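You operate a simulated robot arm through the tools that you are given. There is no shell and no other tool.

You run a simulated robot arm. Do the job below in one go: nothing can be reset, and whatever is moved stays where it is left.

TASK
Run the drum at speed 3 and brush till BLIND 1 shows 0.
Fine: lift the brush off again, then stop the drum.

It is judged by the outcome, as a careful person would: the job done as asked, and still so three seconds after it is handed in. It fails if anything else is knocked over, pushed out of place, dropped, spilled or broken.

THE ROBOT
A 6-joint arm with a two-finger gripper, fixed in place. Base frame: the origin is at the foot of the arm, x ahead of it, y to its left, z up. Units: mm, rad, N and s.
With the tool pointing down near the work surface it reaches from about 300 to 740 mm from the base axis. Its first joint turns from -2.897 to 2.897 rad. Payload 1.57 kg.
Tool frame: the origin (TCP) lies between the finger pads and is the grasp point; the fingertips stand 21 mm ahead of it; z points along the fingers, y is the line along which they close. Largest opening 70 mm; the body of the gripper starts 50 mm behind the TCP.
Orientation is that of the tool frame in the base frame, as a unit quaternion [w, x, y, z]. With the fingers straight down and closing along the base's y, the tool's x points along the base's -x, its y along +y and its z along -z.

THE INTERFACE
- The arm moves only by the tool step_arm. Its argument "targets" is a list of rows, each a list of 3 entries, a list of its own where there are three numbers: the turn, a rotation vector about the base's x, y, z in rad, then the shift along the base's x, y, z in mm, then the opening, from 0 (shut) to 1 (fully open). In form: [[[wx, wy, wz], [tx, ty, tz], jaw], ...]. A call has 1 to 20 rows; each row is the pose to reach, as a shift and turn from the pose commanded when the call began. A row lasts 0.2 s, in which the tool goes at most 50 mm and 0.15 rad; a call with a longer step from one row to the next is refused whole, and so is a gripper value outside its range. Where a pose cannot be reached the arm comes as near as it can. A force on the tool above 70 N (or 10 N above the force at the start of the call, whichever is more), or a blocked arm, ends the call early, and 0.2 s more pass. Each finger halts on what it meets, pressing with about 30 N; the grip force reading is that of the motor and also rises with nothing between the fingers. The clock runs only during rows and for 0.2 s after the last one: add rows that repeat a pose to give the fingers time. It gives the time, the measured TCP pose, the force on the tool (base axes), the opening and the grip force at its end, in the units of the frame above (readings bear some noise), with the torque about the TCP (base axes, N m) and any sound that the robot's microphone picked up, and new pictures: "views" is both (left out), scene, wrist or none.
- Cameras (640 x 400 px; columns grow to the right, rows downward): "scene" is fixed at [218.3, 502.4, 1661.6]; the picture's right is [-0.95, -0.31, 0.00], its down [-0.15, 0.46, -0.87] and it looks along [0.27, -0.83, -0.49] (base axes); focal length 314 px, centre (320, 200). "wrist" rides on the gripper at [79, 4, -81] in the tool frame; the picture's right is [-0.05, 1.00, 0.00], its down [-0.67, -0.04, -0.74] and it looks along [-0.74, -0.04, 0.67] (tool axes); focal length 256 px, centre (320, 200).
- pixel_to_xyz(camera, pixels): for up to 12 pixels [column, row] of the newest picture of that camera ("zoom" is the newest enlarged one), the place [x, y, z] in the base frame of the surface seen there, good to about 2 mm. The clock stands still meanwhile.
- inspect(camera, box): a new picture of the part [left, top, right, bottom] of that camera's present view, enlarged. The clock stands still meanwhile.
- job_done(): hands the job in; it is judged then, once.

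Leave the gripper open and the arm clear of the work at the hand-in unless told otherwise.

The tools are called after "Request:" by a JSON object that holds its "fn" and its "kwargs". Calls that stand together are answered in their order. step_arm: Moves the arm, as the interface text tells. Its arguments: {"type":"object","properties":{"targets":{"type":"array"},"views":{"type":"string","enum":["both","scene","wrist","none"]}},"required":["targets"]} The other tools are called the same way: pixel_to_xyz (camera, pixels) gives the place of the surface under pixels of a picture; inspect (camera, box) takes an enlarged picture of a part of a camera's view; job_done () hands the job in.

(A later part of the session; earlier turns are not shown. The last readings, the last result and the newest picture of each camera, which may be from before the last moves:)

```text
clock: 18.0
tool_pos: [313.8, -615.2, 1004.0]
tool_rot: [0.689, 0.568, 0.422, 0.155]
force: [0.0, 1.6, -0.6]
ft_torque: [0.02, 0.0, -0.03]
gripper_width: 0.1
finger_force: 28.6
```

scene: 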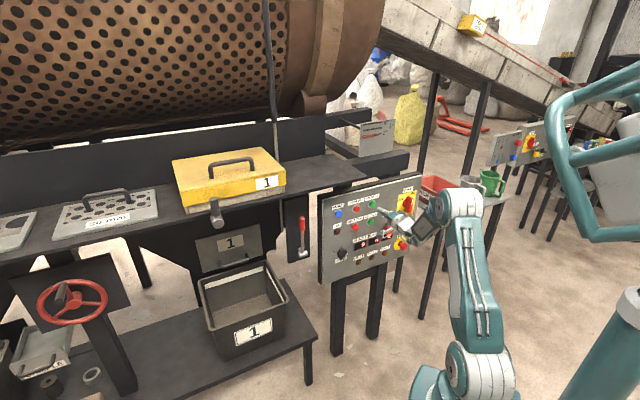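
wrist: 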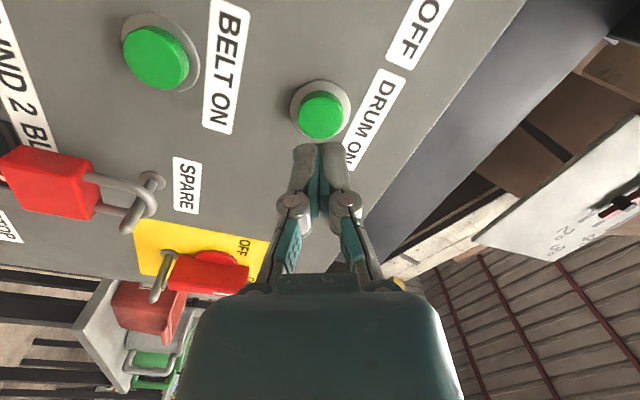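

The shut fingertips are in front of DRUM ON, with the button at wrist (321,113). I'll measure its cap.

Request:
{"fn": "pixel_to_xyz", "kwargs": {"camera": "wrist", "pixels": [[322, 113], [312, 105], [332, 122], [298, 110], [345, 95], [308, 165], [334, 165], [215, 275]]}}

Request:
{"fn": "inspect", "kwargs": {"camera": "scene", "box": [340, 180, 430, 250]}}

```text
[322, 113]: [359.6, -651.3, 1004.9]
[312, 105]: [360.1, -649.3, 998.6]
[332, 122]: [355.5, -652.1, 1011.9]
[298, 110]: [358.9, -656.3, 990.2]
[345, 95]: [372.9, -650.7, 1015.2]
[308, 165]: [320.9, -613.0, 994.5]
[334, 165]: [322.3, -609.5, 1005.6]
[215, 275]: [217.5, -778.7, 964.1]
```

```text
5.71 times, centred on (385, 215) of scene
```

zoom: 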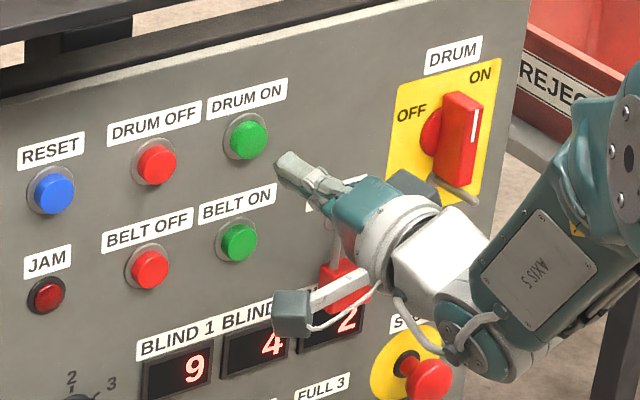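

DRUM ON cap centre is about (358.5,-651,1005). I'll press it straight along the panel normal by a few millimetres and pull back.

Request:
{"fn": "step_arm", "kwargs": {"targets": [[[0, 0, 0], [11.8, -5.2, 1], 0], [[0, 0, 0], [20.3, -13.7, 1], 0], [[0, 0, 0], [27.3, -20.7, 1], 0], [[0, 0, 0], [30.2, -23.6, 1], 0], [[0, 0, 0], [32.3, -25.7, 1], 0], [[0, 0, 0], [33.7, -27.1, 1], 0], [[0, 0, 0], [17.4, -10.8, 1], 0], [[0, 0, 0], [11.8, -5.2, 1], 0]]}}

```text
clock: 19.8
tool_pos: [328.2, -620.7, 1006.0]
tool_rot: [0.691, 0.566, 0.422, 0.154]
force: [-0.7, 0.1, -0.5]
ft_torque: [-0.02, -0.01, 0.01]
gripper_width: 0.2
finger_force: 28.5
heard: click
```

scene: 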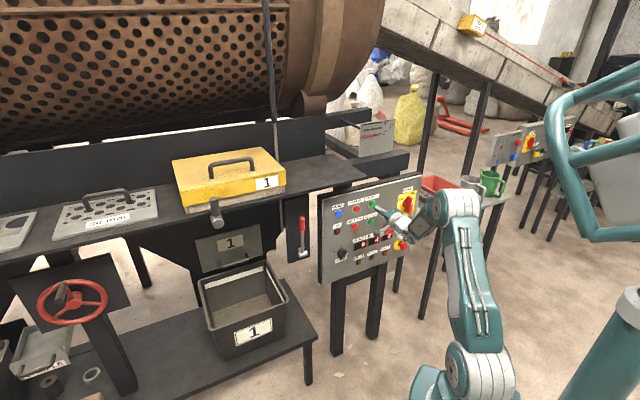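
wrist: 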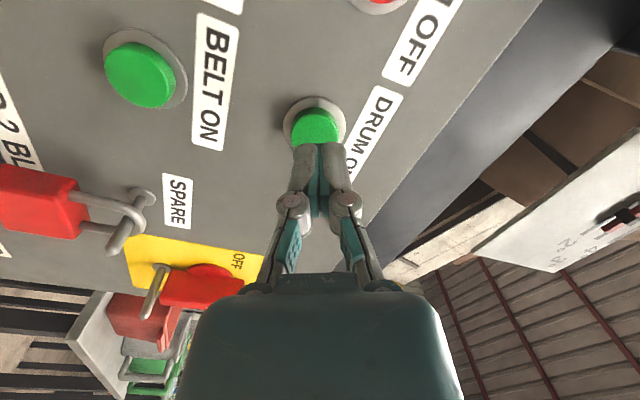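

I heard a click, and the drum's hole pattern has moved in the scene picture, so the drum is turning. Now for the lever at about (580,-423,1000). To reach it nearly square I have to unflip the wrist: I'll back away from the panel and swing the tool to straight down in open space at about (368,-368,1090).

Request:
{"fn": "step_arm", "kwargs": {"targets": [[[0, 0, 0], [-35, 35, 0], 0], [[0, 0, 0], [-70, 70, 0], 0], [[0.0217, 0.124, 0.0643], [-61.5, 84.1, 6.5], 0], [[0.0434, 0.2481, 0.1286], [-53.1, 98.1, 12.9], 0], [[0.0651, 0.3721, 0.1929], [-44.6, 112.2, 19.4], 0], [[0.0869, 0.4962, 0.2571], [-36.2, 126.2, 25.8], 0], [[0.1086, 0.6202, 0.3214], [-27.7, 140.3, 32.3], 0], [[0.1303, 0.7442, 0.3857], [-19.2, 154.3, 38.8], 0], [[0.152, 0.8683, 0.45], [-10.8, 168.4, 45.2], 0], [[0.1737, 0.9923, 0.5143], [-2.3, 182.4, 51.7], 0], [[0.1954, 1.1163, 0.5786], [6.2, 196.5, 58.2], 0], [[0.2172, 1.2404, 0.6428], [14.6, 210.5, 64.6], 0], [[0.2389, 1.3644, 0.7071], [23.1, 224.6, 71.1], 0], [[0.2606, 1.4885, 0.7714], [31.5, 238.6, 77.5], 0], [[0.2823, 1.6125, 0.8357], [40, 252.7, 84], 0], [[0.2823, 1.6125, 0.8357], [40, 252.7, 84], 0]]}}

```text
clock: 23.2
tool_pos: [368.6, -367.2, 1089.1]
tool_rot: [-0.002, 0.384, 0.923, 0.0]
force: [0.6, 0.1, 0.3]
ft_torque: [0.03, -0.03, 0.01]
gripper_width: 0.2
finger_force: 28.5
```

scene: 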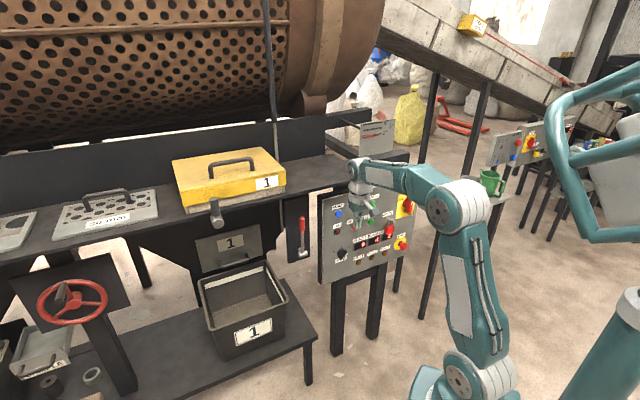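
wrist: 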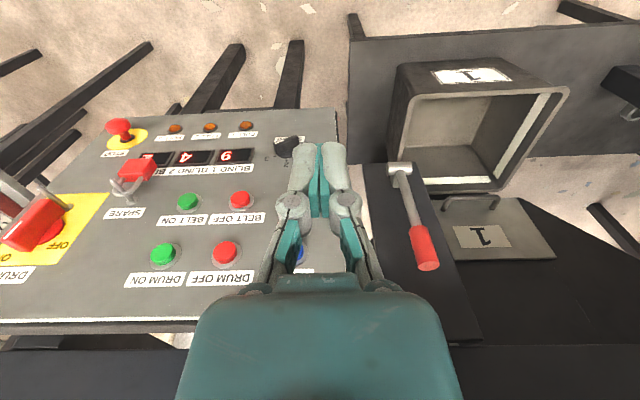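

The tool is straight down, and the drum is clearly turning (its seam has moved). The lever is well in view at wrist (427,262) down to (400,170). I'll measure it and enlarge it.

Request:
{"fn": "pixel_to_xyz", "kwargs": {"camera": "wrist", "pixels": [[428, 264], [418, 240], [428, 240], [413, 228], [408, 205], [401, 180], [393, 168], [409, 167], [375, 190], [440, 310], [435, 180], [350, 290]]}}

Request:
{"fn": "inspect", "kwargs": {"camera": "wrist", "box": [340, 140, 500, 290]}}

Request:
{"fn": "pixel_to_xyz", "kwargs": {"camera": "scene", "pixels": [[301, 219], [303, 226], [303, 232], [304, 243], [300, 253], [308, 252], [298, 240], [312, 240]]}}

```text
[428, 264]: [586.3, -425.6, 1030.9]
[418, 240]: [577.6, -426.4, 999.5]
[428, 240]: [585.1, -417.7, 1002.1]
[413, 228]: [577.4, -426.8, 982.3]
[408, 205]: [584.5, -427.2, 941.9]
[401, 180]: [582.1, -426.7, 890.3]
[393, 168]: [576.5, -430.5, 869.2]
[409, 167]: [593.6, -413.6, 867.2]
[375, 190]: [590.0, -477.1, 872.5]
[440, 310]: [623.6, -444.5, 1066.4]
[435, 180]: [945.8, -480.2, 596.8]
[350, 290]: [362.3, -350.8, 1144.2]
```

```text
2.67 times, centred on (420, 215) of wrist
```

zoom: 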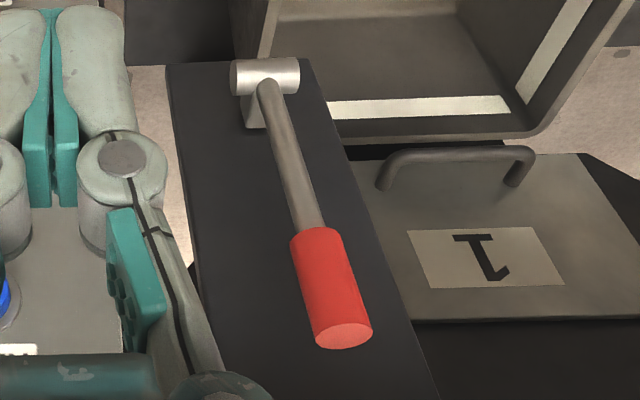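

```text
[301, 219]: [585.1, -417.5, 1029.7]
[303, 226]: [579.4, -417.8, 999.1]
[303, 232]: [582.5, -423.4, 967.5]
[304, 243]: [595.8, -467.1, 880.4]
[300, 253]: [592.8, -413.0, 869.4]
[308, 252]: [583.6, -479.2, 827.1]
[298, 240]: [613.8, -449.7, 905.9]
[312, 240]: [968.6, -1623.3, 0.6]
```

Lever axis is vertical at about (588,-430), pivot z≈865, red grip z≈967–1031, with the plate 34 mm behind it. Now I'll pitch the tool up to horizontal exactly in the arm's own plane, so the wrist passes straight through in its natural branch, while moving out and down below table level.

Request:
{"fn": "step_arm", "kwargs": {"targets": [[[-0.101, -0.101, 0], [3.1, -3.3, -4.5], 0.3], [[-0.202, -0.202, 0], [6.3, -6.5, -8.9], 0.6], [[-0.303, -0.303, 0], [9.4, -9.8, -13.4], 0.6], [[-0.404, -0.404, 0], [12.5, -13, -17.8], 0.6], [[-0.505, -0.505, 0], [15.6, -16.3, -22.3], 0.6], [[-0.606, -0.606, 0], [18.8, -19.5, -26.7], 0.6], [[-0.707, -0.707, 0], [21.9, -22.8, -31.2], 0.6], [[-0.808, -0.808, 0], [25, -26, -35.6], 0.6], [[-0.909, -0.909, 0], [28.1, -29.3, -40.1], 0.6], [[-1.01, -1.01, 0], [31.3, -32.5, -44.5], 0.6], [[-1.111, -1.111, 0], [34.4, -35.8, -49], 0.6], [[-1.111, -1.111, 0], [34.4, -35.8, -49], 0.6]]}}

```text
clock: 25.8
tool_pos: [404.7, -405.6, 1039.3]
tool_rot: [0.653, 0.272, 0.653, -0.271]
force: [0.3, -0.9, -0.5]
ft_torque: [-0.02, -0.04, 0.02]
gripper_width: 42.1
finger_force: 0.0
out of reach, approached as far as the arm can: row 7
```

scene: 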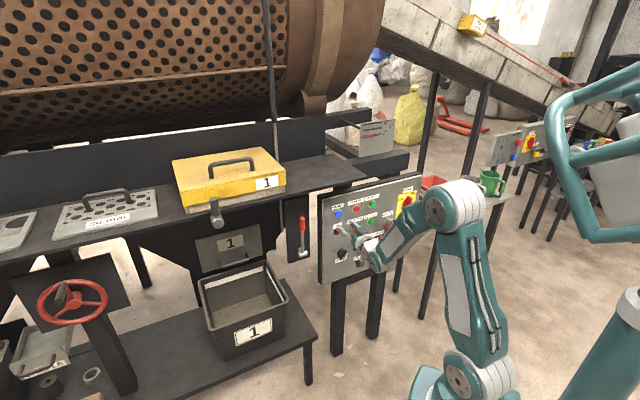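
wrist: 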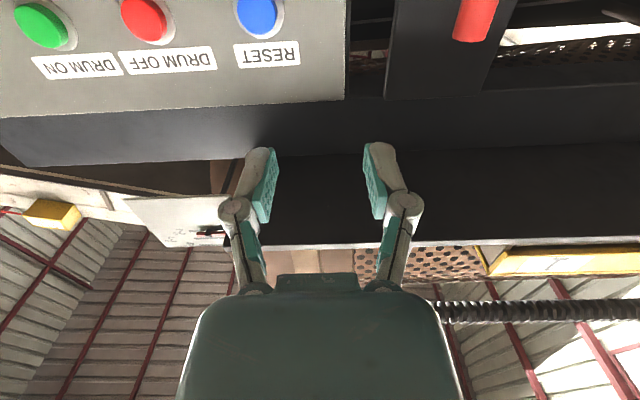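

The wrist is now in its natural branch, level and square to the machine. I'll move at z=1000, below table level, to a stand-off in front of the red grip.

Request:
{"fn": "step_arm", "kwargs": {"targets": [[[0, 0, 0], [8, 2, -39], 0.6], [[0, 0, 0], [50, 7, -39], 0.6], [[0, 0, 0], [92, 12, -39], 0.6], [[0, 0, 0], [125, 17, -39], 0.6], [[0, 0, 0], [141.9, 18.8, -39.3], 0.6], [[0, 0, 0], [141.9, 18.8, -39.3], 0.6]]}}

```text
clock: 27.2
tool_pos: [545.6, -384.4, 998.6]
tool_rot: [0.653, 0.271, 0.654, -0.27]
force: [0.1, -0.3, 0.4]
ft_torque: [0.01, 0.04, 0.0]
gripper_width: 41.9
finger_force: 0.0
```

scene: 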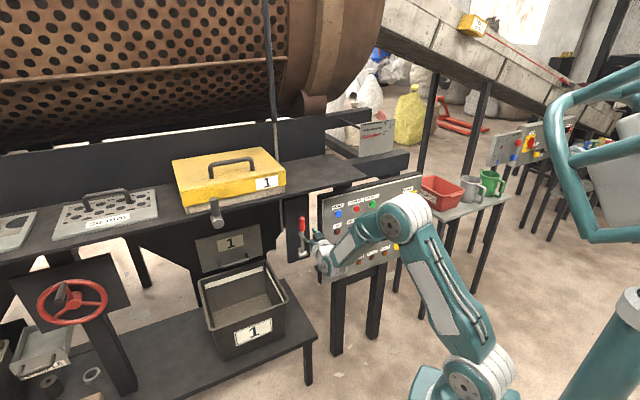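
wrist: 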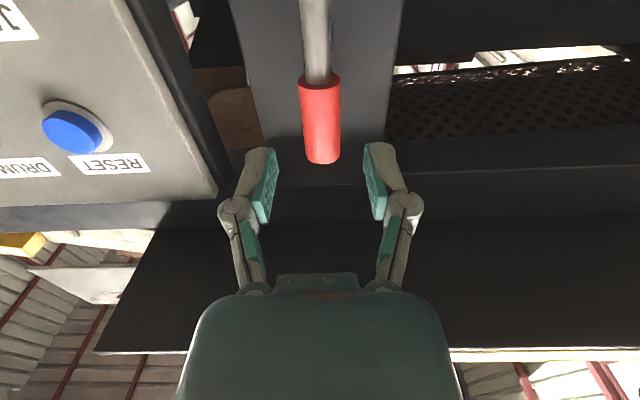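

The red grip is centred between the open fingers at wrist (320,120). I'll advance 58 mm straight in so the fingers straddle it, then close.

Request:
{"fn": "step_arm", "kwargs": {"targets": [[[0, 0, 0], [14, -14, 0], 0.6], [[0, 0, 0], [28, -28, 0], 0.6], [[0, 0, 0], [40.5, -41.5, 0], 0.6], [[0, 0, 0], [40.5, -41.5, 0], 0.6], [[0, 0, 0], [40.5, -41.5, 0], 0], [[0, 0, 0], [40.5, -41.5, 0], 0], [[0, 0, 0], [40.5, -41.5, 0], 0]]}}

```text
clock: 28.8
tool_pos: [587.5, -425.2, 1000.4]
tool_rot: [0.653, 0.27, 0.654, -0.27]
force: [14.0, 7.1, -5.9]
ft_torque: [-0.43, -0.44, 0.07]
gripper_width: 22.9
finger_force: 32.2
```

scene: 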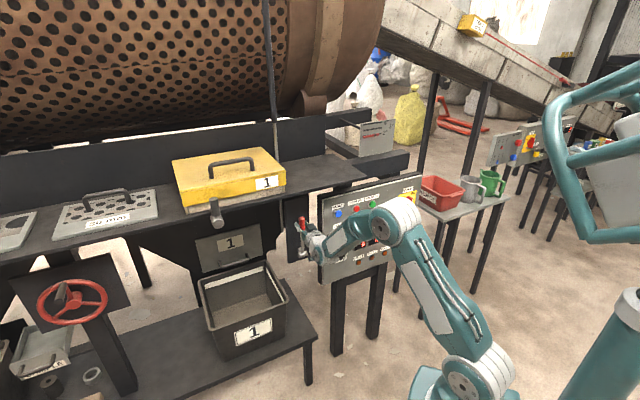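
wrist: 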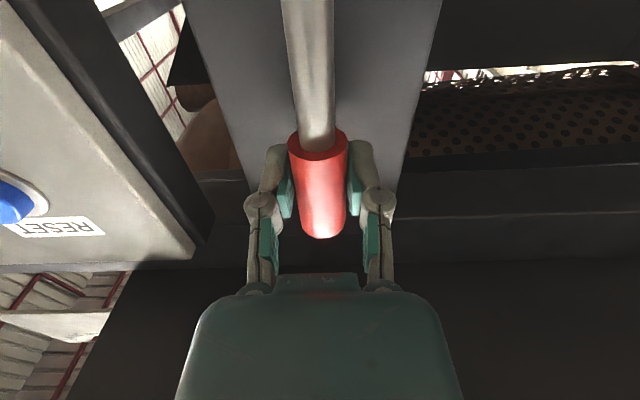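

Gripped (22.9 mm), with little force. I'll pull the lever outward along its arc about the pivot (radius ≈135 mm), first to about 24°, and watch the force, display and brush.

Request:
{"fn": "step_arm", "kwargs": {"targets": [[[0, 0, 0], [1, 1, 0], 0], [[0, 0, 0], [-5.7, 7.7, -0.3], 0], [[0, 0, 0], [-12.3, 14.3, -1.3], 0], [[0, 0, 0], [-19, 21, -3], 0], [[0, 0, 0], [-25.3, 27.3, -5.2], 0], [[0, 0, 0], [-32, 34, -8.4], 0], [[0, 0, 0], [-37.8, 39.8, -11.7], 0]]}}

```text
clock: 30.4
tool_pos: [549.9, -388.1, 989.8]
tool_rot: [0.653, 0.271, 0.653, -0.271]
force: [11.4, 3.4, 2.6]
ft_torque: [-0.69, -0.73, 0.05]
gripper_width: 23.1
finger_force: 31.9
```

scene: 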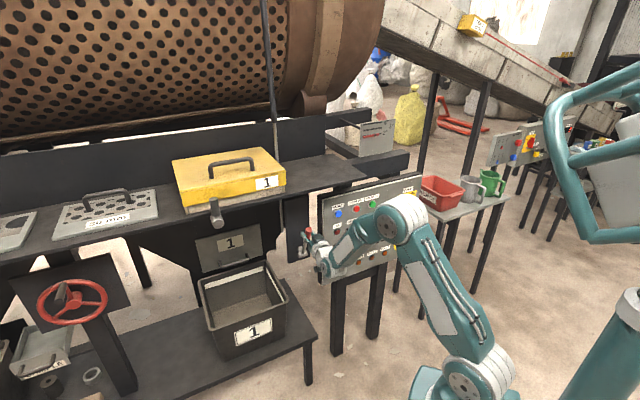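
wrist: 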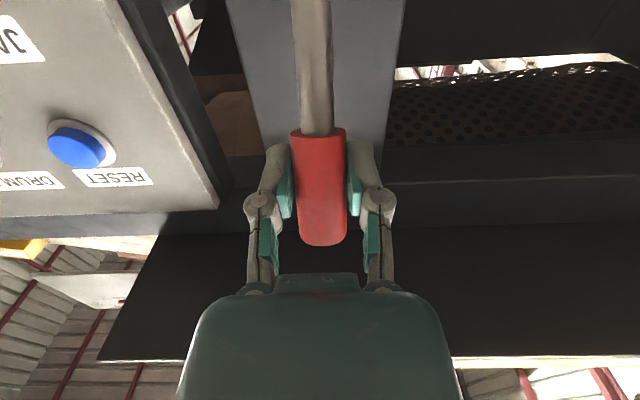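

The lever moves freely with little force. I'll continue along the arc to about 64°.

Request:
{"fn": "step_arm", "kwargs": {"targets": [[[0, 0, 0], [-6, 6, -4.2], 0], [[0, 0, 0], [-11.7, 11.7, -8.8], 0], [[0, 0, 0], [-22.6, 22.6, -19.9], 0], [[0, 0, 0], [-32.1, 32.1, -33], 0], [[0, 0, 0], [-40.3, 40.3, -47.8], 0], [[0, 0, 0], [-47, 47, -64.1], 0]]}}

```text
clock: 31.8
tool_pos: [502.8, -340.7, 926.2]
tool_rot: [0.655, 0.271, 0.651, -0.271]
force: [15.9, -7.4, 24.6]
ft_torque: [-0.33, -0.26, 0.07]
gripper_width: 24.0
finger_force: 32.3
```

scene: 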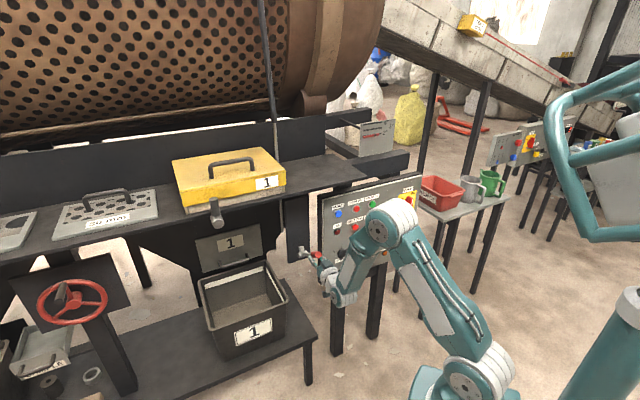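
wrist: 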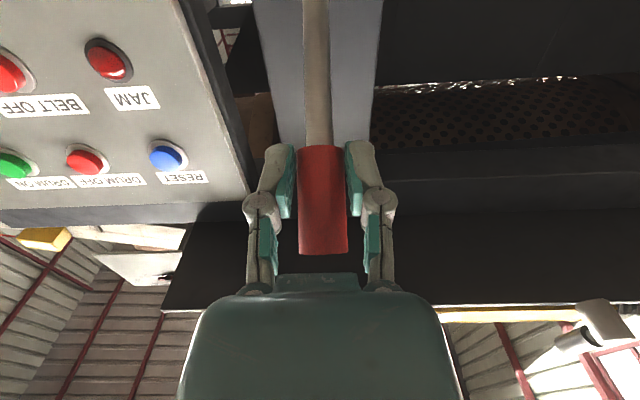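

The resisting force has risen to about 29 N along the arc, which may be the lever's end stop or the brush meeting the drum. I'll check the lever angle, the JAM lamp and the displays before going on.

Request:
{"fn": "inspect", "kwargs": {"camera": "wrist", "box": [0, 0, 260, 240]}}

Request:
{"fn": "inspect", "kwargs": {"camera": "scene", "box": [280, 190, 420, 300]}}

Request:
{"fn": "inspect", "kwargs": {"camera": "wrist", "box": [360, 40, 640, 370]}}

```text
1.67 times, centred on (130, 120) of wrist
```

zoom: 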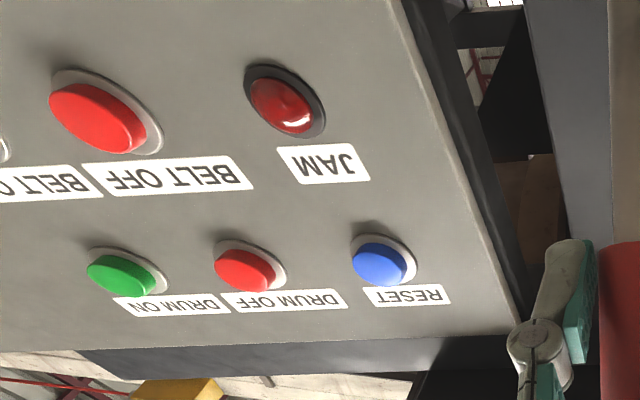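

```text
3.64 times, centred on (350, 245) of scene
```

zoom: 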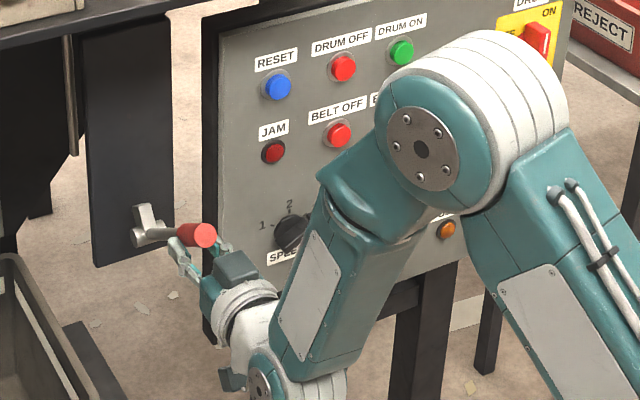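

```text
1.21 times, centred on (500, 205) of wrist
```

zoom: 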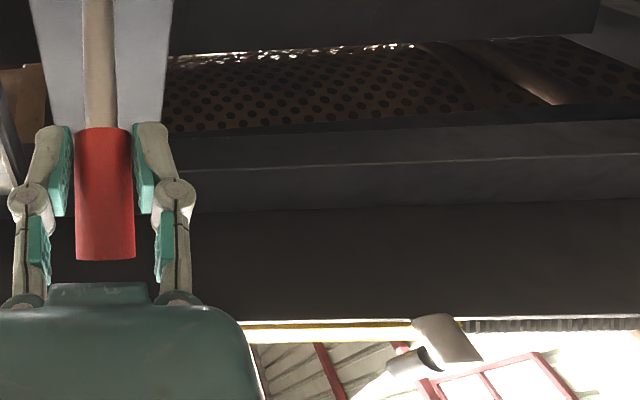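

The JAM lamp isn't lit; that was only a highlight. The lever is at about 63°. I'll nudge 6 mm further along the arc to tell an end stop from ordinary resistance.

Request:
{"fn": "step_arm", "kwargs": {"targets": [[[0, 0, 0], [-1, 1, -2.7], 0], [[0, 0, 0], [-1.8, 1.8, -5.4], 0]], "views": "none"}}

```text
clock: 32.4
tool_pos: [498.0, -337.0, 916.4]
tool_rot: [0.651, 0.272, 0.656, -0.269]
force: [-4.4, 2.3, -3.3]
ft_torque: [0.01, 0.06, -0.1]
gripper_width: 0.0
finger_force: 28.7
```

The grip width went to 0, so the fingers slipped off the handle. I'll take a picture before doing anything else.

Request:
{"fn": "step_arm", "kwargs": {"targets": [[[0, 0, 0], [0, 0, 0], 0]]}}

Request:
{"fn": "inspect", "kwargs": {"camera": "scene", "box": [280, 190, 420, 300]}}

```text
clock: 32.8
tool_pos: [499.7, -338.5, 918.6]
tool_rot: [0.652, 0.271, 0.654, -0.269]
force: [-2.9, 0.0, -4.3]
ft_torque: [0.05, 0.05, -0.02]
gripper_width: 0.0
finger_force: 28.8
```

scene: 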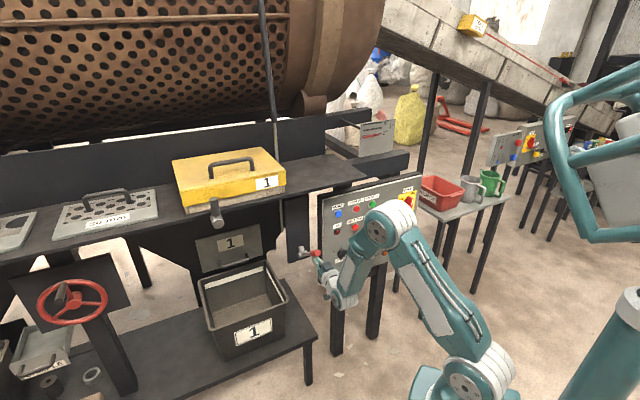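
wrist: 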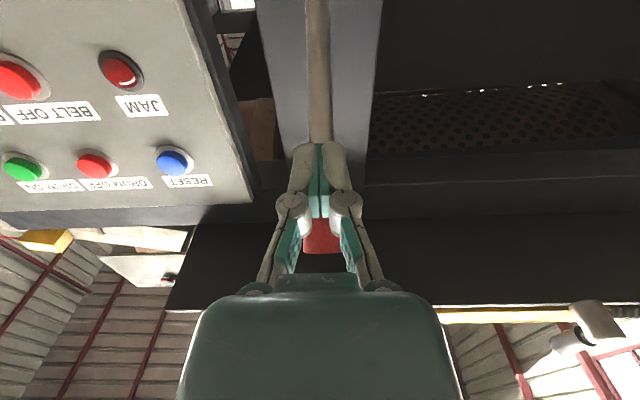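

```text
3.64 times, centred on (350, 245) of scene
```

zoom: 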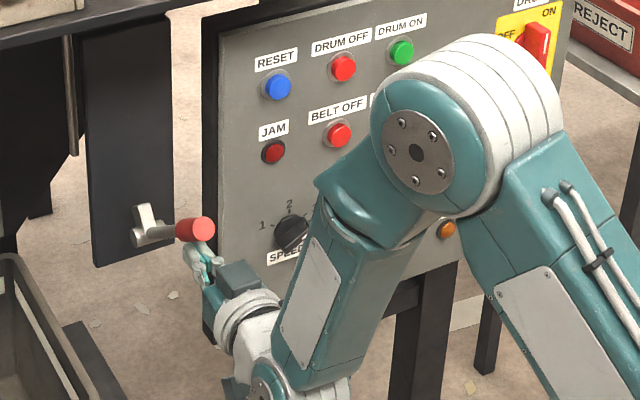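

The fingers are shut just under the handle and the lever has stayed down at about 60°, so it is at its end. The rod in the scene has shifted too, so the brush has moved. I'll drop slightly and back away to see the lever, display and brush.

Request:
{"fn": "step_arm", "kwargs": {"targets": [[[0, 0, 0], [0, 0, -12], 0], [[0, 0, 0], [-15, 15, -20], 0], [[0, 0, 0], [-45, 45, -20], 0], [[0, 0, 0], [-65, 65, 0], 0]]}}

Request:
{"fn": "inspect", "kwargs": {"camera": "scene", "box": [280, 190, 420, 300]}}

Request:
{"fn": "inspect", "kwargs": {"camera": "wrist", "box": [240, 0, 460, 220]}}

```text
clock: 33.8
tool_pos: [432.8, -271.2, 916.0]
tool_rot: [0.652, 0.272, 0.653, -0.272]
force: [0.8, -0.5, -0.3]
ft_torque: [-0.01, -0.02, -0.02]
gripper_width: 0.3
finger_force: 28.8
```

scene: 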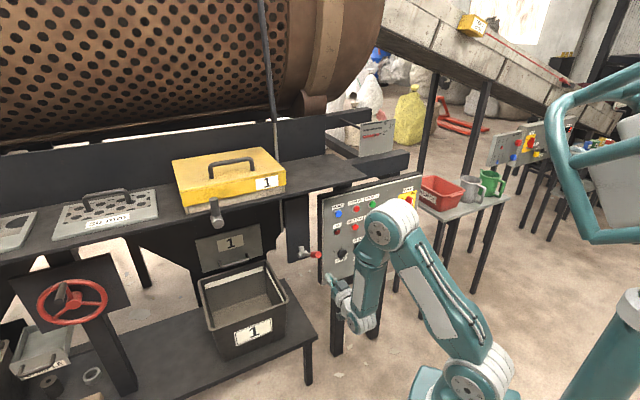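
wrist: 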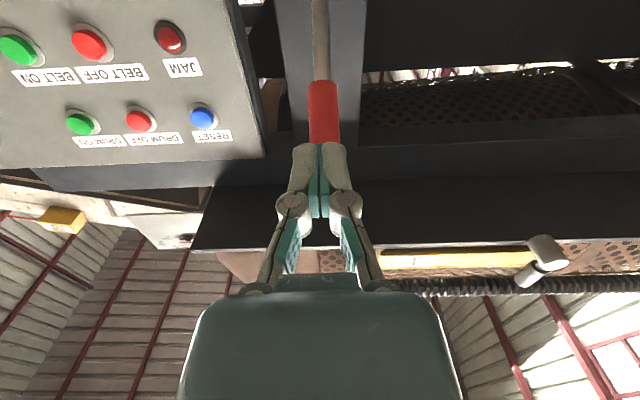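

```text
3.64 times, centred on (350, 245) of scene
```

zoom: 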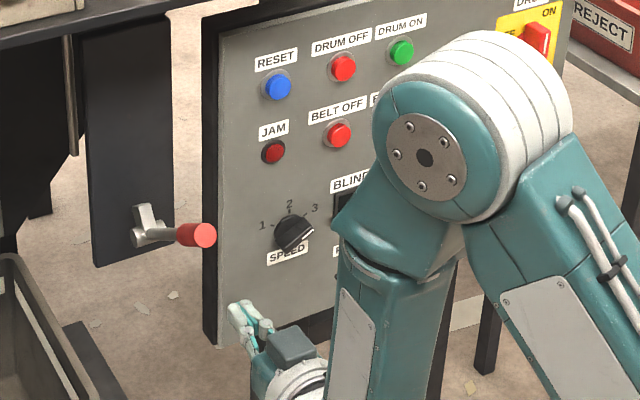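

```text
1.82 times, centred on (350, 110) of wrist
```

zoom: 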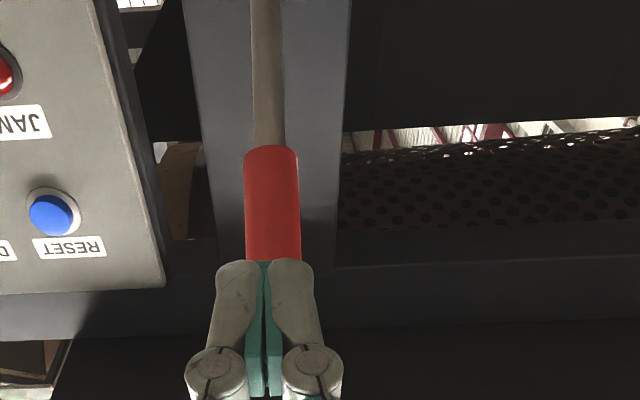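

The lever stays down by itself. I'll measure its end, and measure the brush, now seen at wrist (520,285), against the drum edge.

Request:
{"fn": "pixel_to_xyz", "kwargs": {"camera": "scene", "pixels": [[318, 254], [313, 254], [304, 255], [300, 252]]}}

Request:
{"fn": "pixel_to_xyz", "kwargs": {"camera": "wrist", "pixels": [[322, 140], [322, 95], [320, 50], [480, 287], [600, 285], [600, 262], [430, 290]]}}

Request:
{"fn": "inspect", "kwargs": {"camera": "wrist", "box": [360, 200, 640, 340]}}

```text
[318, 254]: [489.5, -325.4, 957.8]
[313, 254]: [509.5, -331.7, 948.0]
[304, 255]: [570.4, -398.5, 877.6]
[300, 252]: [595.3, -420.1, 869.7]
```

```text
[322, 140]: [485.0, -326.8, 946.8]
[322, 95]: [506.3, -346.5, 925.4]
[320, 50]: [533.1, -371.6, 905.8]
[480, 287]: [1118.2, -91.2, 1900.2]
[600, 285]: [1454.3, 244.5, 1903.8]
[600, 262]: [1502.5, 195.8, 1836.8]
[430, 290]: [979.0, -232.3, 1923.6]
```

```text
2.29 times, centred on (500, 270) of wrist
```

zoom: 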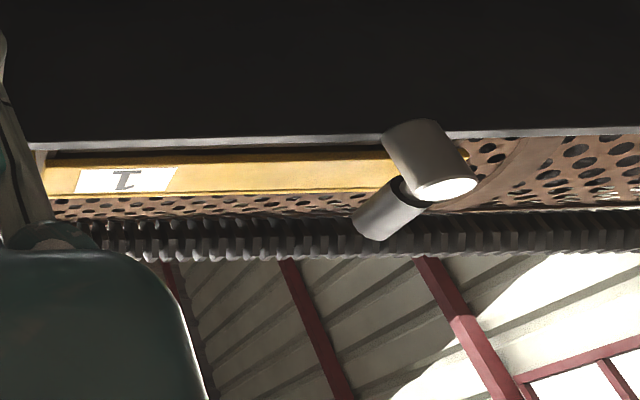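

The lever is at about 60°, which must be its lower stop, and the brush has come about 70 mm in against the drum. The arm is hiding BLIND 1 in the scene view, so I'll move the arm round to the right, clear of everything, to read the display.

Request:
{"fn": "step_arm", "kwargs": {"targets": [[[0, 0, 0], [-10, -40, 12], 0.6], [[0, 0, 0], [-30, -80, 24], 0.6], [[0, 0, 0], [-50, -120, 36], 0.6], [[0, 0, 0], [-70, -155, 48], 0.6], [[0, 0, 0], [-90, -190, 60], 0.6], [[0, 0, 0], [-112, -225, 72], 0.6], [[0, 0, 0], [-133, -259, 84], 0.6]]}}

Request:
{"fn": "inspect", "kwargs": {"camera": "scene", "box": [310, 180, 430, 290]}}

```text
clock: 35.4
tool_pos: [300.9, -532.9, 1000.5]
tool_rot: [0.653, 0.272, 0.654, -0.269]
force: [0.8, -0.2, 0.4]
ft_torque: [-0.01, 0.03, -0.02]
gripper_width: 42.0
finger_force: 0.1
```

scene: 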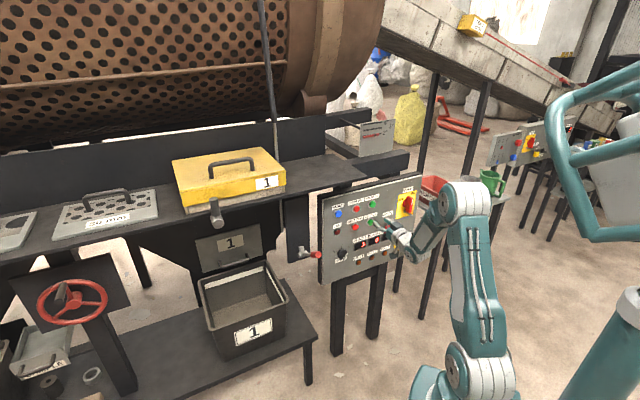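
wrist: 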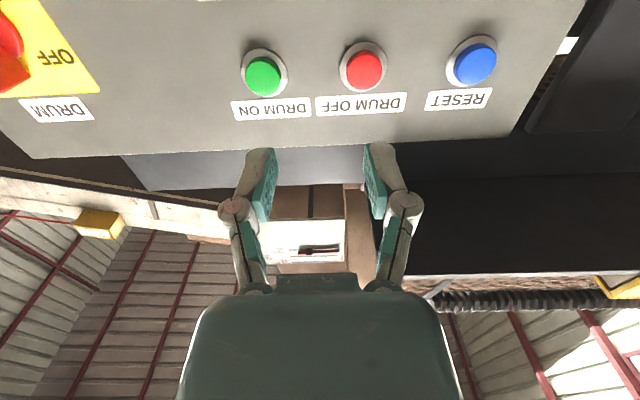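

```text
3.64 times, centred on (370, 235) of scene
```

zoom: 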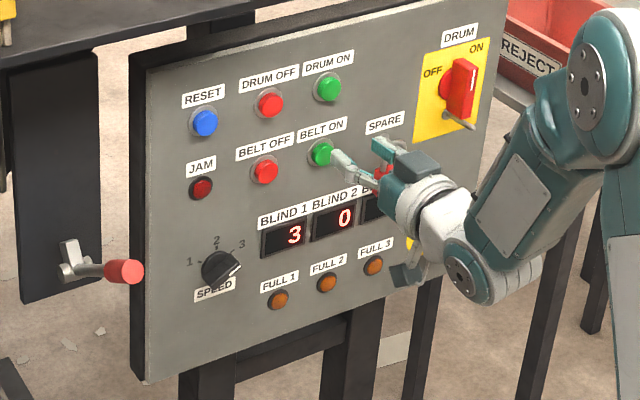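

BLIND 1 has dropped to 3 (BLIND 2 to 0), so the brushing works. I'll hold here about 2 s and read again.

Request:
{"fn": "step_arm", "kwargs": {"targets": [[[0, 0, 0], [0, 0, 0], 0.6], [[0, 0, 0], [0, 0, 0], 0.6], [[0, 0, 0], [0, 0, 0], 0.6], [[0, 0, 0], [0, 0, 0], 0.6], [[0, 0, 0], [0, 0, 0], 0.6], [[0, 0, 0], [0, 0, 0], 0.6], [[0, 0, 0], [0, 0, 0], 0.6], [[0, 0, 0], [0, 0, 0], 0.6]], "views": "scene"}}

Request:
{"fn": "inspect", "kwargs": {"camera": "scene", "box": [310, 180, 430, 290]}}

```text
clock: 37.2
tool_pos: [299.8, -531.9, 1000.3]
tool_rot: [0.653, 0.271, 0.653, -0.271]
force: [0.1, 0.4, -0.8]
ft_torque: [0.0, -0.01, -0.03]
gripper_width: 42.2
finger_force: 0.1
```

scene: 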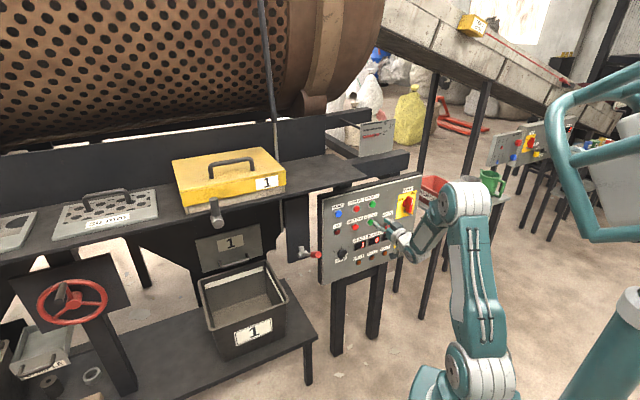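

```text
3.64 times, centred on (370, 235) of scene
```

zoom: 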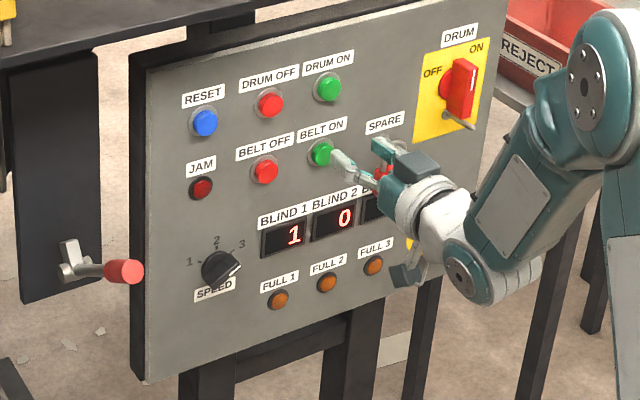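

BLIND 1 now reads 1. I'll hold about 1 s more and check again.

Request:
{"fn": "step_arm", "kwargs": {"targets": [[[0, 0, 0], [0, 0, 0], 0.6], [[0, 0, 0], [0, 0, 0], 0.6], [[0, 0, 0], [0, 0, 0], 0.6], [[0, 0, 0], [0, 0, 0], 0.6], [[0, 0, 0], [0, 0, 0], 0.6]], "views": "none"}}

Request:
{"fn": "inspect", "kwargs": {"camera": "scene", "box": [310, 180, 430, 290]}}

```text
clock: 38.4
tool_pos: [300.7, -531.5, 999.1]
tool_rot: [0.653, 0.273, 0.653, -0.271]
force: [0.5, -0.1, -0.7]
ft_torque: [-0.02, -0.03, 0.04]
gripper_width: 41.8
finger_force: 0.0
```

```text
3.64 times, centred on (370, 235) of scene
```

zoom: 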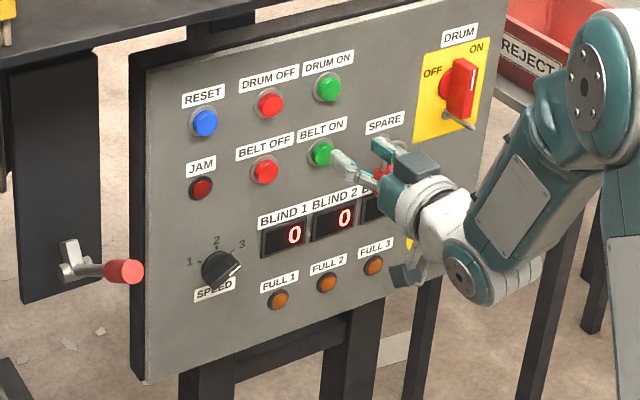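

BLIND 1 shows 0. Now to lift the brush: I'll go back along the same clear path to a stand-off in front of the lowered lever handle at z≈934, with the fingers open.

Request:
{"fn": "step_arm", "kwargs": {"targets": [[[0, 0, 0], [22, 34, -10], 0.6], [[0, 0, 0], [44, 69, -20], 0.6], [[0, 0, 0], [65, 104, -30], 0.6], [[0, 0, 0], [86, 141, -40], 0.6], [[0, 0, 0], [106, 181, -50], 0.6], [[0, 0, 0], [125, 222, -60], 0.6], [[0, 0, 0], [134, 262.4, -66], 0.6], [[0, 0, 0], [134, 262.4, -66], 0.6]]}}

```text
clock: 40.2
tool_pos: [435.5, -271.1, 934.6]
tool_rot: [0.652, 0.272, 0.654, -0.271]
force: [-0.1, 0.6, -0.7]
ft_torque: [0.04, 0.0, 0.03]
gripper_width: 41.8
finger_force: 0.1
```

scene: 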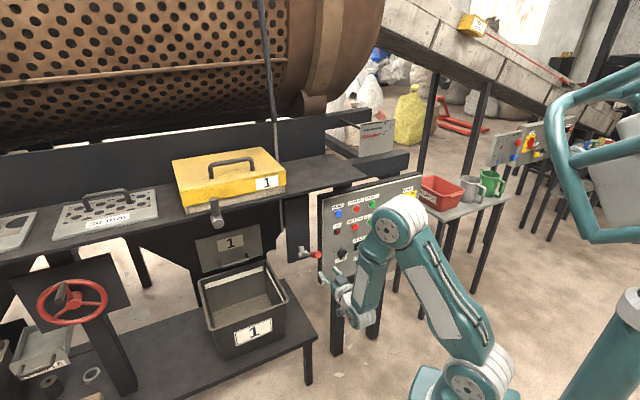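
wrist: 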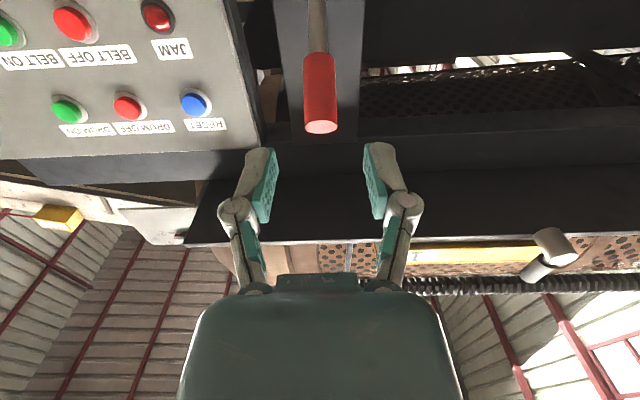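

The handle end is centred between the open fingers. I'll advance about 103 mm so the fingers straddle the red grip, then close.

Request:
{"fn": "step_arm", "kwargs": {"targets": [[[0, 0, 0], [25, -25, 0], 0.6], [[0, 0, 0], [50, -50, 0], 0.6], [[0, 0, 0], [73, -73, 0], 0.6], [[0, 0, 0], [73, -73, 0], 0.6], [[0, 0, 0], [73, -73, 0], 0], [[0, 0, 0], [73, -73, 0], 0], [[0, 0, 0], [73, -73, 0], 0]]}}

```text
clock: 41.8
tool_pos: [507.3, -344.3, 939.7]
tool_rot: [0.653, 0.271, 0.653, -0.271]
force: [2.5, -0.5, -1.5]
ft_torque: [0.16, 0.13, 0.02]
gripper_width: 23.3
finger_force: 31.8
```

scene: 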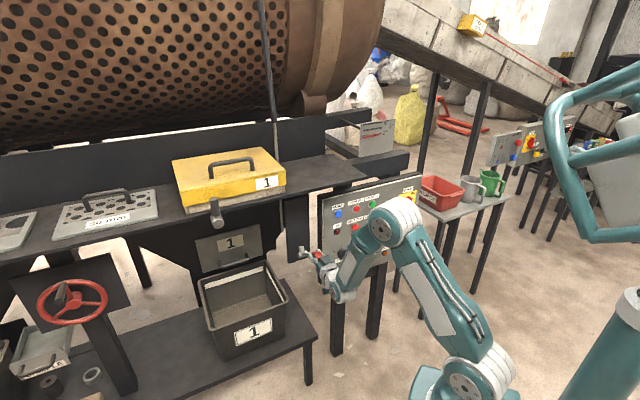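
wrist: 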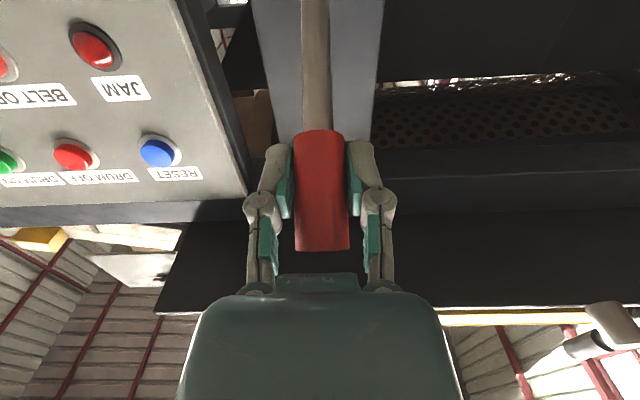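

Gripped again (23.3 mm), almost no force. I'll raise the lever back along its arc to about 10° from upright, then check.

Request:
{"fn": "step_arm", "kwargs": {"targets": [[[0, 0, 0], [4, -4, 8], 0], [[0, 0, 0], [8.1, -8.1, 15.7], 0], [[0, 0, 0], [17.6, -17.6, 29.6], 0], [[0, 0, 0], [28.4, -28.4, 41.5], 0], [[0, 0, 0], [40.3, -40.3, 51.2], 0], [[0, 0, 0], [53, -53, 58.5], 0], [[0, 0, 0], [66.3, -66.3, 63.2], 0]]}}

```text
clock: 43.4
tool_pos: [574.9, -411.7, 1000.9]
tool_rot: [0.654, 0.272, 0.652, -0.27]
force: [-16.6, -5.4, 2.9]
ft_torque: [0.56, 0.72, -0.03]
gripper_width: 23.1
finger_force: 32.1
```

scene: 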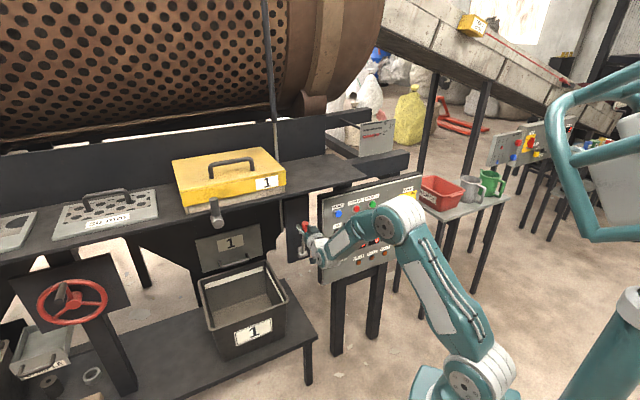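
wrist: 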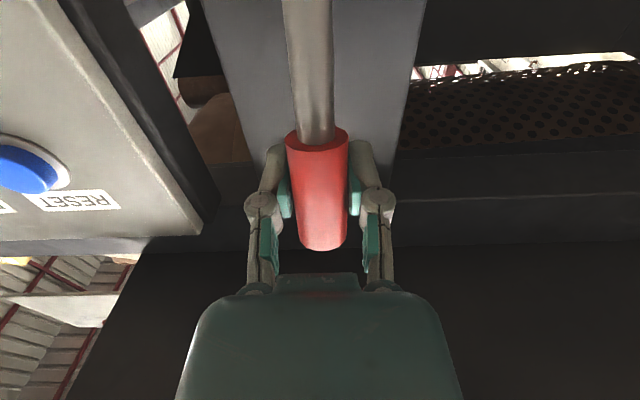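

The lever follows smoothly. I'll push the last bit to upright and read the force for the end stop.

Request:
{"fn": "step_arm", "kwargs": {"targets": [[[0, 0, 0], [5.5, -7.5, 1], 0], [[0, 0, 0], [10, -12, 1.5], 0], [[0, 0, 0], [13.5, -15.5, 1.5], 0], [[0, 0, 0], [13.5, -15.5, 1.5], 0]]}}

```text
clock: 44.4
tool_pos: [589.5, -424.9, 1003.5]
tool_rot: [0.654, 0.271, 0.652, -0.27]
force: [-13.4, -6.4, 15.4]
ft_torque: [0.4, 0.49, 0.06]
gripper_width: 22.6
finger_force: 32.2
```

scene: 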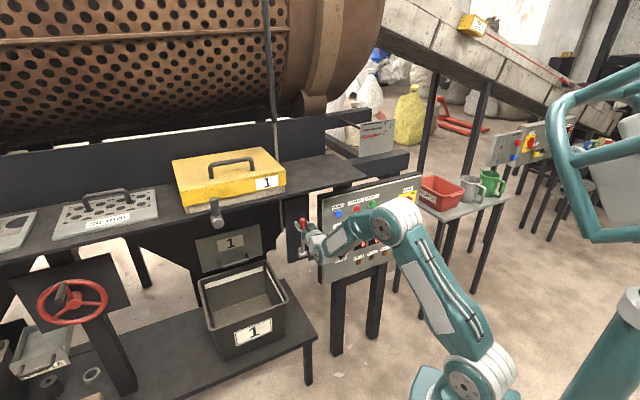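
wrist: 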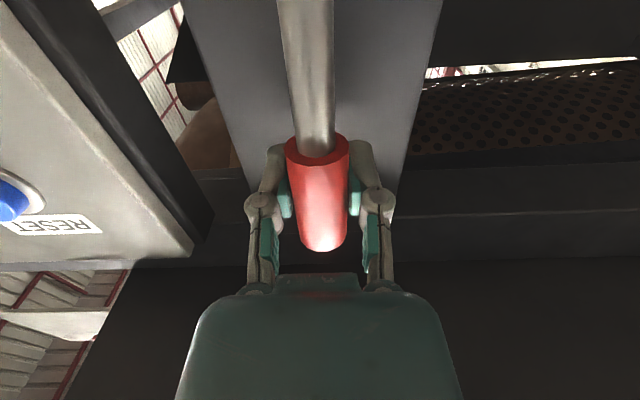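

It is nearly upright with only about 5 N along the normal. I'll push 5 mm more to make sure it is seated at the upper stop.

Request:
{"fn": "step_arm", "kwargs": {"targets": [[[0, 0, 0], [2, -2, 1], 0], [[0, 0, 0], [3.5, -3.5, 1], 0], [[0, 0, 0], [3.5, -3.5, 1], 0]], "views": "none"}}

```text
clock: 45.2
tool_pos: [590.5, -429.3, 1001.7]
tool_rot: [0.653, 0.271, 0.653, -0.27]
force: [-11.9, -3.7, 15.5]
ft_torque: [0.55, 0.66, 0.08]
gripper_width: 22.9
finger_force: 31.8
```

Force barely changed, so I'll open the fingers, back off, and measure the lever against its original upright position and the brush against its original raised position.

Request:
{"fn": "step_arm", "kwargs": {"targets": [[[0, 0, 0], [0, 0, 0], 0.6], [[0, 0, 0], [0, 0, 0], 0.6], [[0, 0, 0], [-20, 20, 0], 0.6], [[0, 0, 0], [-45, 45, 0], 0.6], [[0, 0, 0], [-65, 65, 0], 0.6], [[0, 0, 0], [-90, 90, 0], 0.6]]}}

Request:
{"fn": "pixel_to_xyz", "kwargs": {"camera": "scene", "pixels": [[301, 219], [303, 226], [303, 232], [302, 240], [268, 60]]}}

Request:
{"fn": "inspect", "kwargs": {"camera": "scene", "box": [280, 190, 420, 300]}}

Request:
{"fn": "inspect", "kwargs": {"camera": "wrist", "box": [200, 0, 640, 320]}}

```text
clock: 46.6
tool_pos: [501.6, -336.2, 1005.7]
tool_rot: [0.653, 0.271, 0.654, -0.27]
force: [0.3, 0.7, -0.5]
ft_torque: [0.01, 0.03, -0.02]
gripper_width: 42.1
finger_force: 0.1
```

scene: 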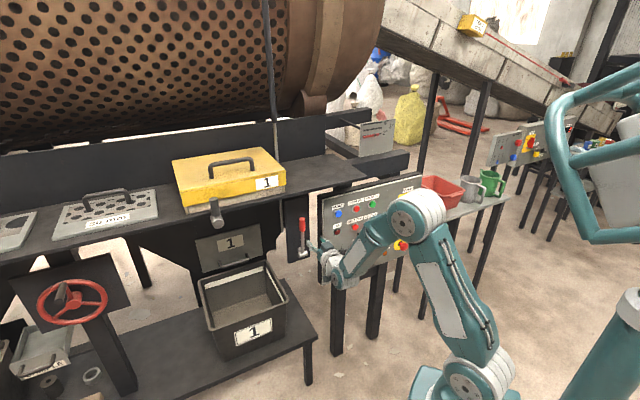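
wrist: 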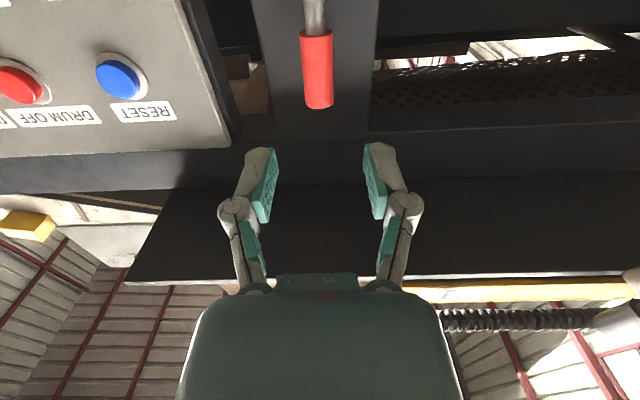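

```text
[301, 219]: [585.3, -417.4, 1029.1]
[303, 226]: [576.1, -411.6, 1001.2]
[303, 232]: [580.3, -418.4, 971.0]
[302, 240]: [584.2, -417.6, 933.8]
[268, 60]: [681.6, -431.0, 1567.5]
```

```text
3.64 times, centred on (350, 245) of scene
```

zoom: 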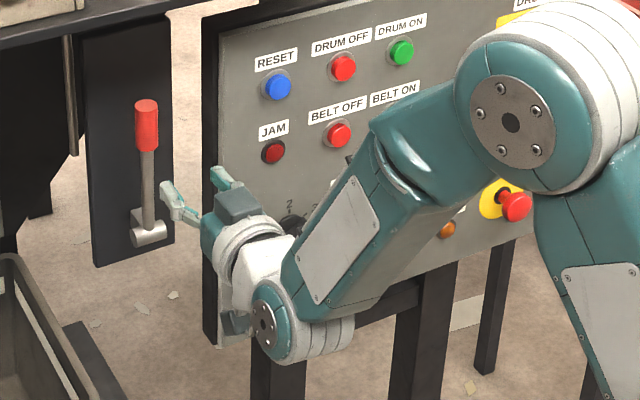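

```text
1.25 times, centred on (420, 160) of wrist
```

zoom: 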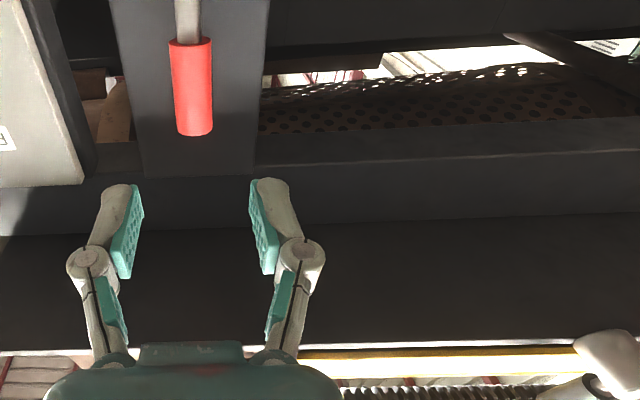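

The lever looks upright; the measurements match the start to within a few mm. I'll repeat the exact close-up I took at the start to compare, and measure the brush.

Request:
{"fn": "inspect", "kwargs": {"camera": "scene", "box": [285, 205, 325, 265]}}

Request:
{"fn": "pixel_to_xyz", "kwargs": {"camera": "wrist", "pixels": [[470, 322], [520, 320], [560, 318], [318, 100], [318, 70], [317, 40], [314, 15]]}}

Request:
{"fn": "inspect", "kwargs": {"camera": "scene", "box": [220, 0, 400, 120]}}

```text
6.67 times, centred on (305, 235) of scene
```

zoom: 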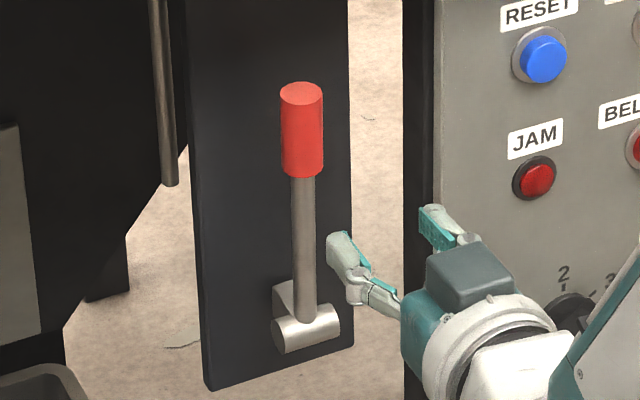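

```text
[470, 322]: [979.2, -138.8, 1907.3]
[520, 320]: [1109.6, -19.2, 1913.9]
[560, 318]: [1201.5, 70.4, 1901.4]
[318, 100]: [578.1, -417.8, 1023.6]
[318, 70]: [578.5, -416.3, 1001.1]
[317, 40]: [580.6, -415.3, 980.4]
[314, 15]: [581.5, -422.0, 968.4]
```

```text
3.33 times, centred on (310, 60) of scene
```

zoom: 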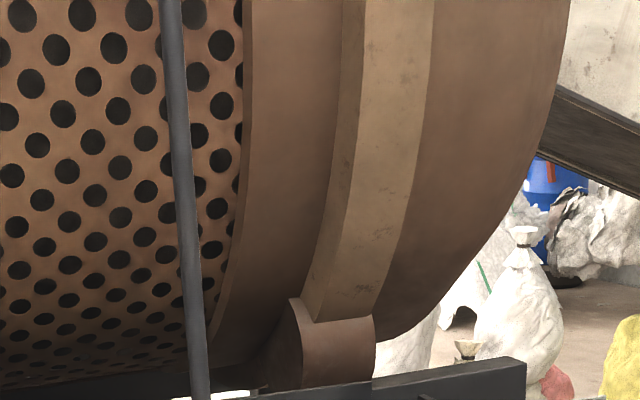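

The lever is within about 1° of its starting place and the brush is back up. To be sure it is fully seated, I'll shut the fingers and press the handle gently towards its upper stop, watching the force.

Request:
{"fn": "step_arm", "kwargs": {"targets": [[[0, 0, 0], [15, -19, 0], 0], [[0, 0, 0], [35, -39, 0], 0], [[0, 0, 0], [55, -59, 0], 0], [[0, 0, 0], [61, -65, 0], 0], [[0, 0, 0], [64, -68, 0], 0], [[0, 0, 0], [66.5, -70.5, 0], 0]]}}

```text
clock: 48.0
tool_pos: [566.8, -406.1, 1003.8]
tool_rot: [0.653, 0.272, 0.653, -0.271]
force: [-35.9, 20.5, 1.4]
ft_torque: [0.04, -0.46, -0.14]
gripper_width: 0.0
finger_force: 28.7
```

scene: 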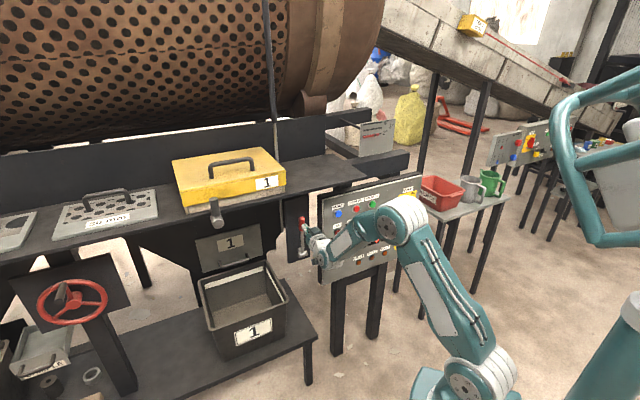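
wrist: 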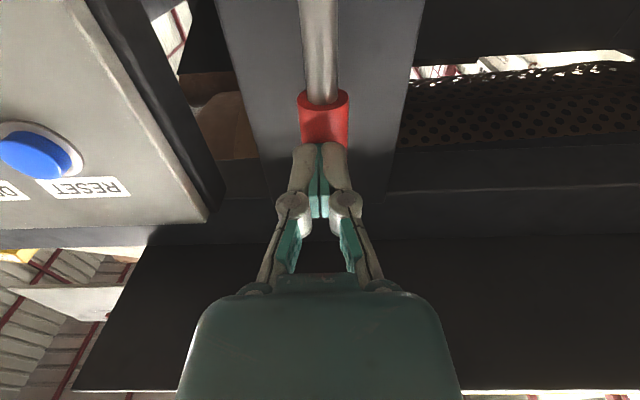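

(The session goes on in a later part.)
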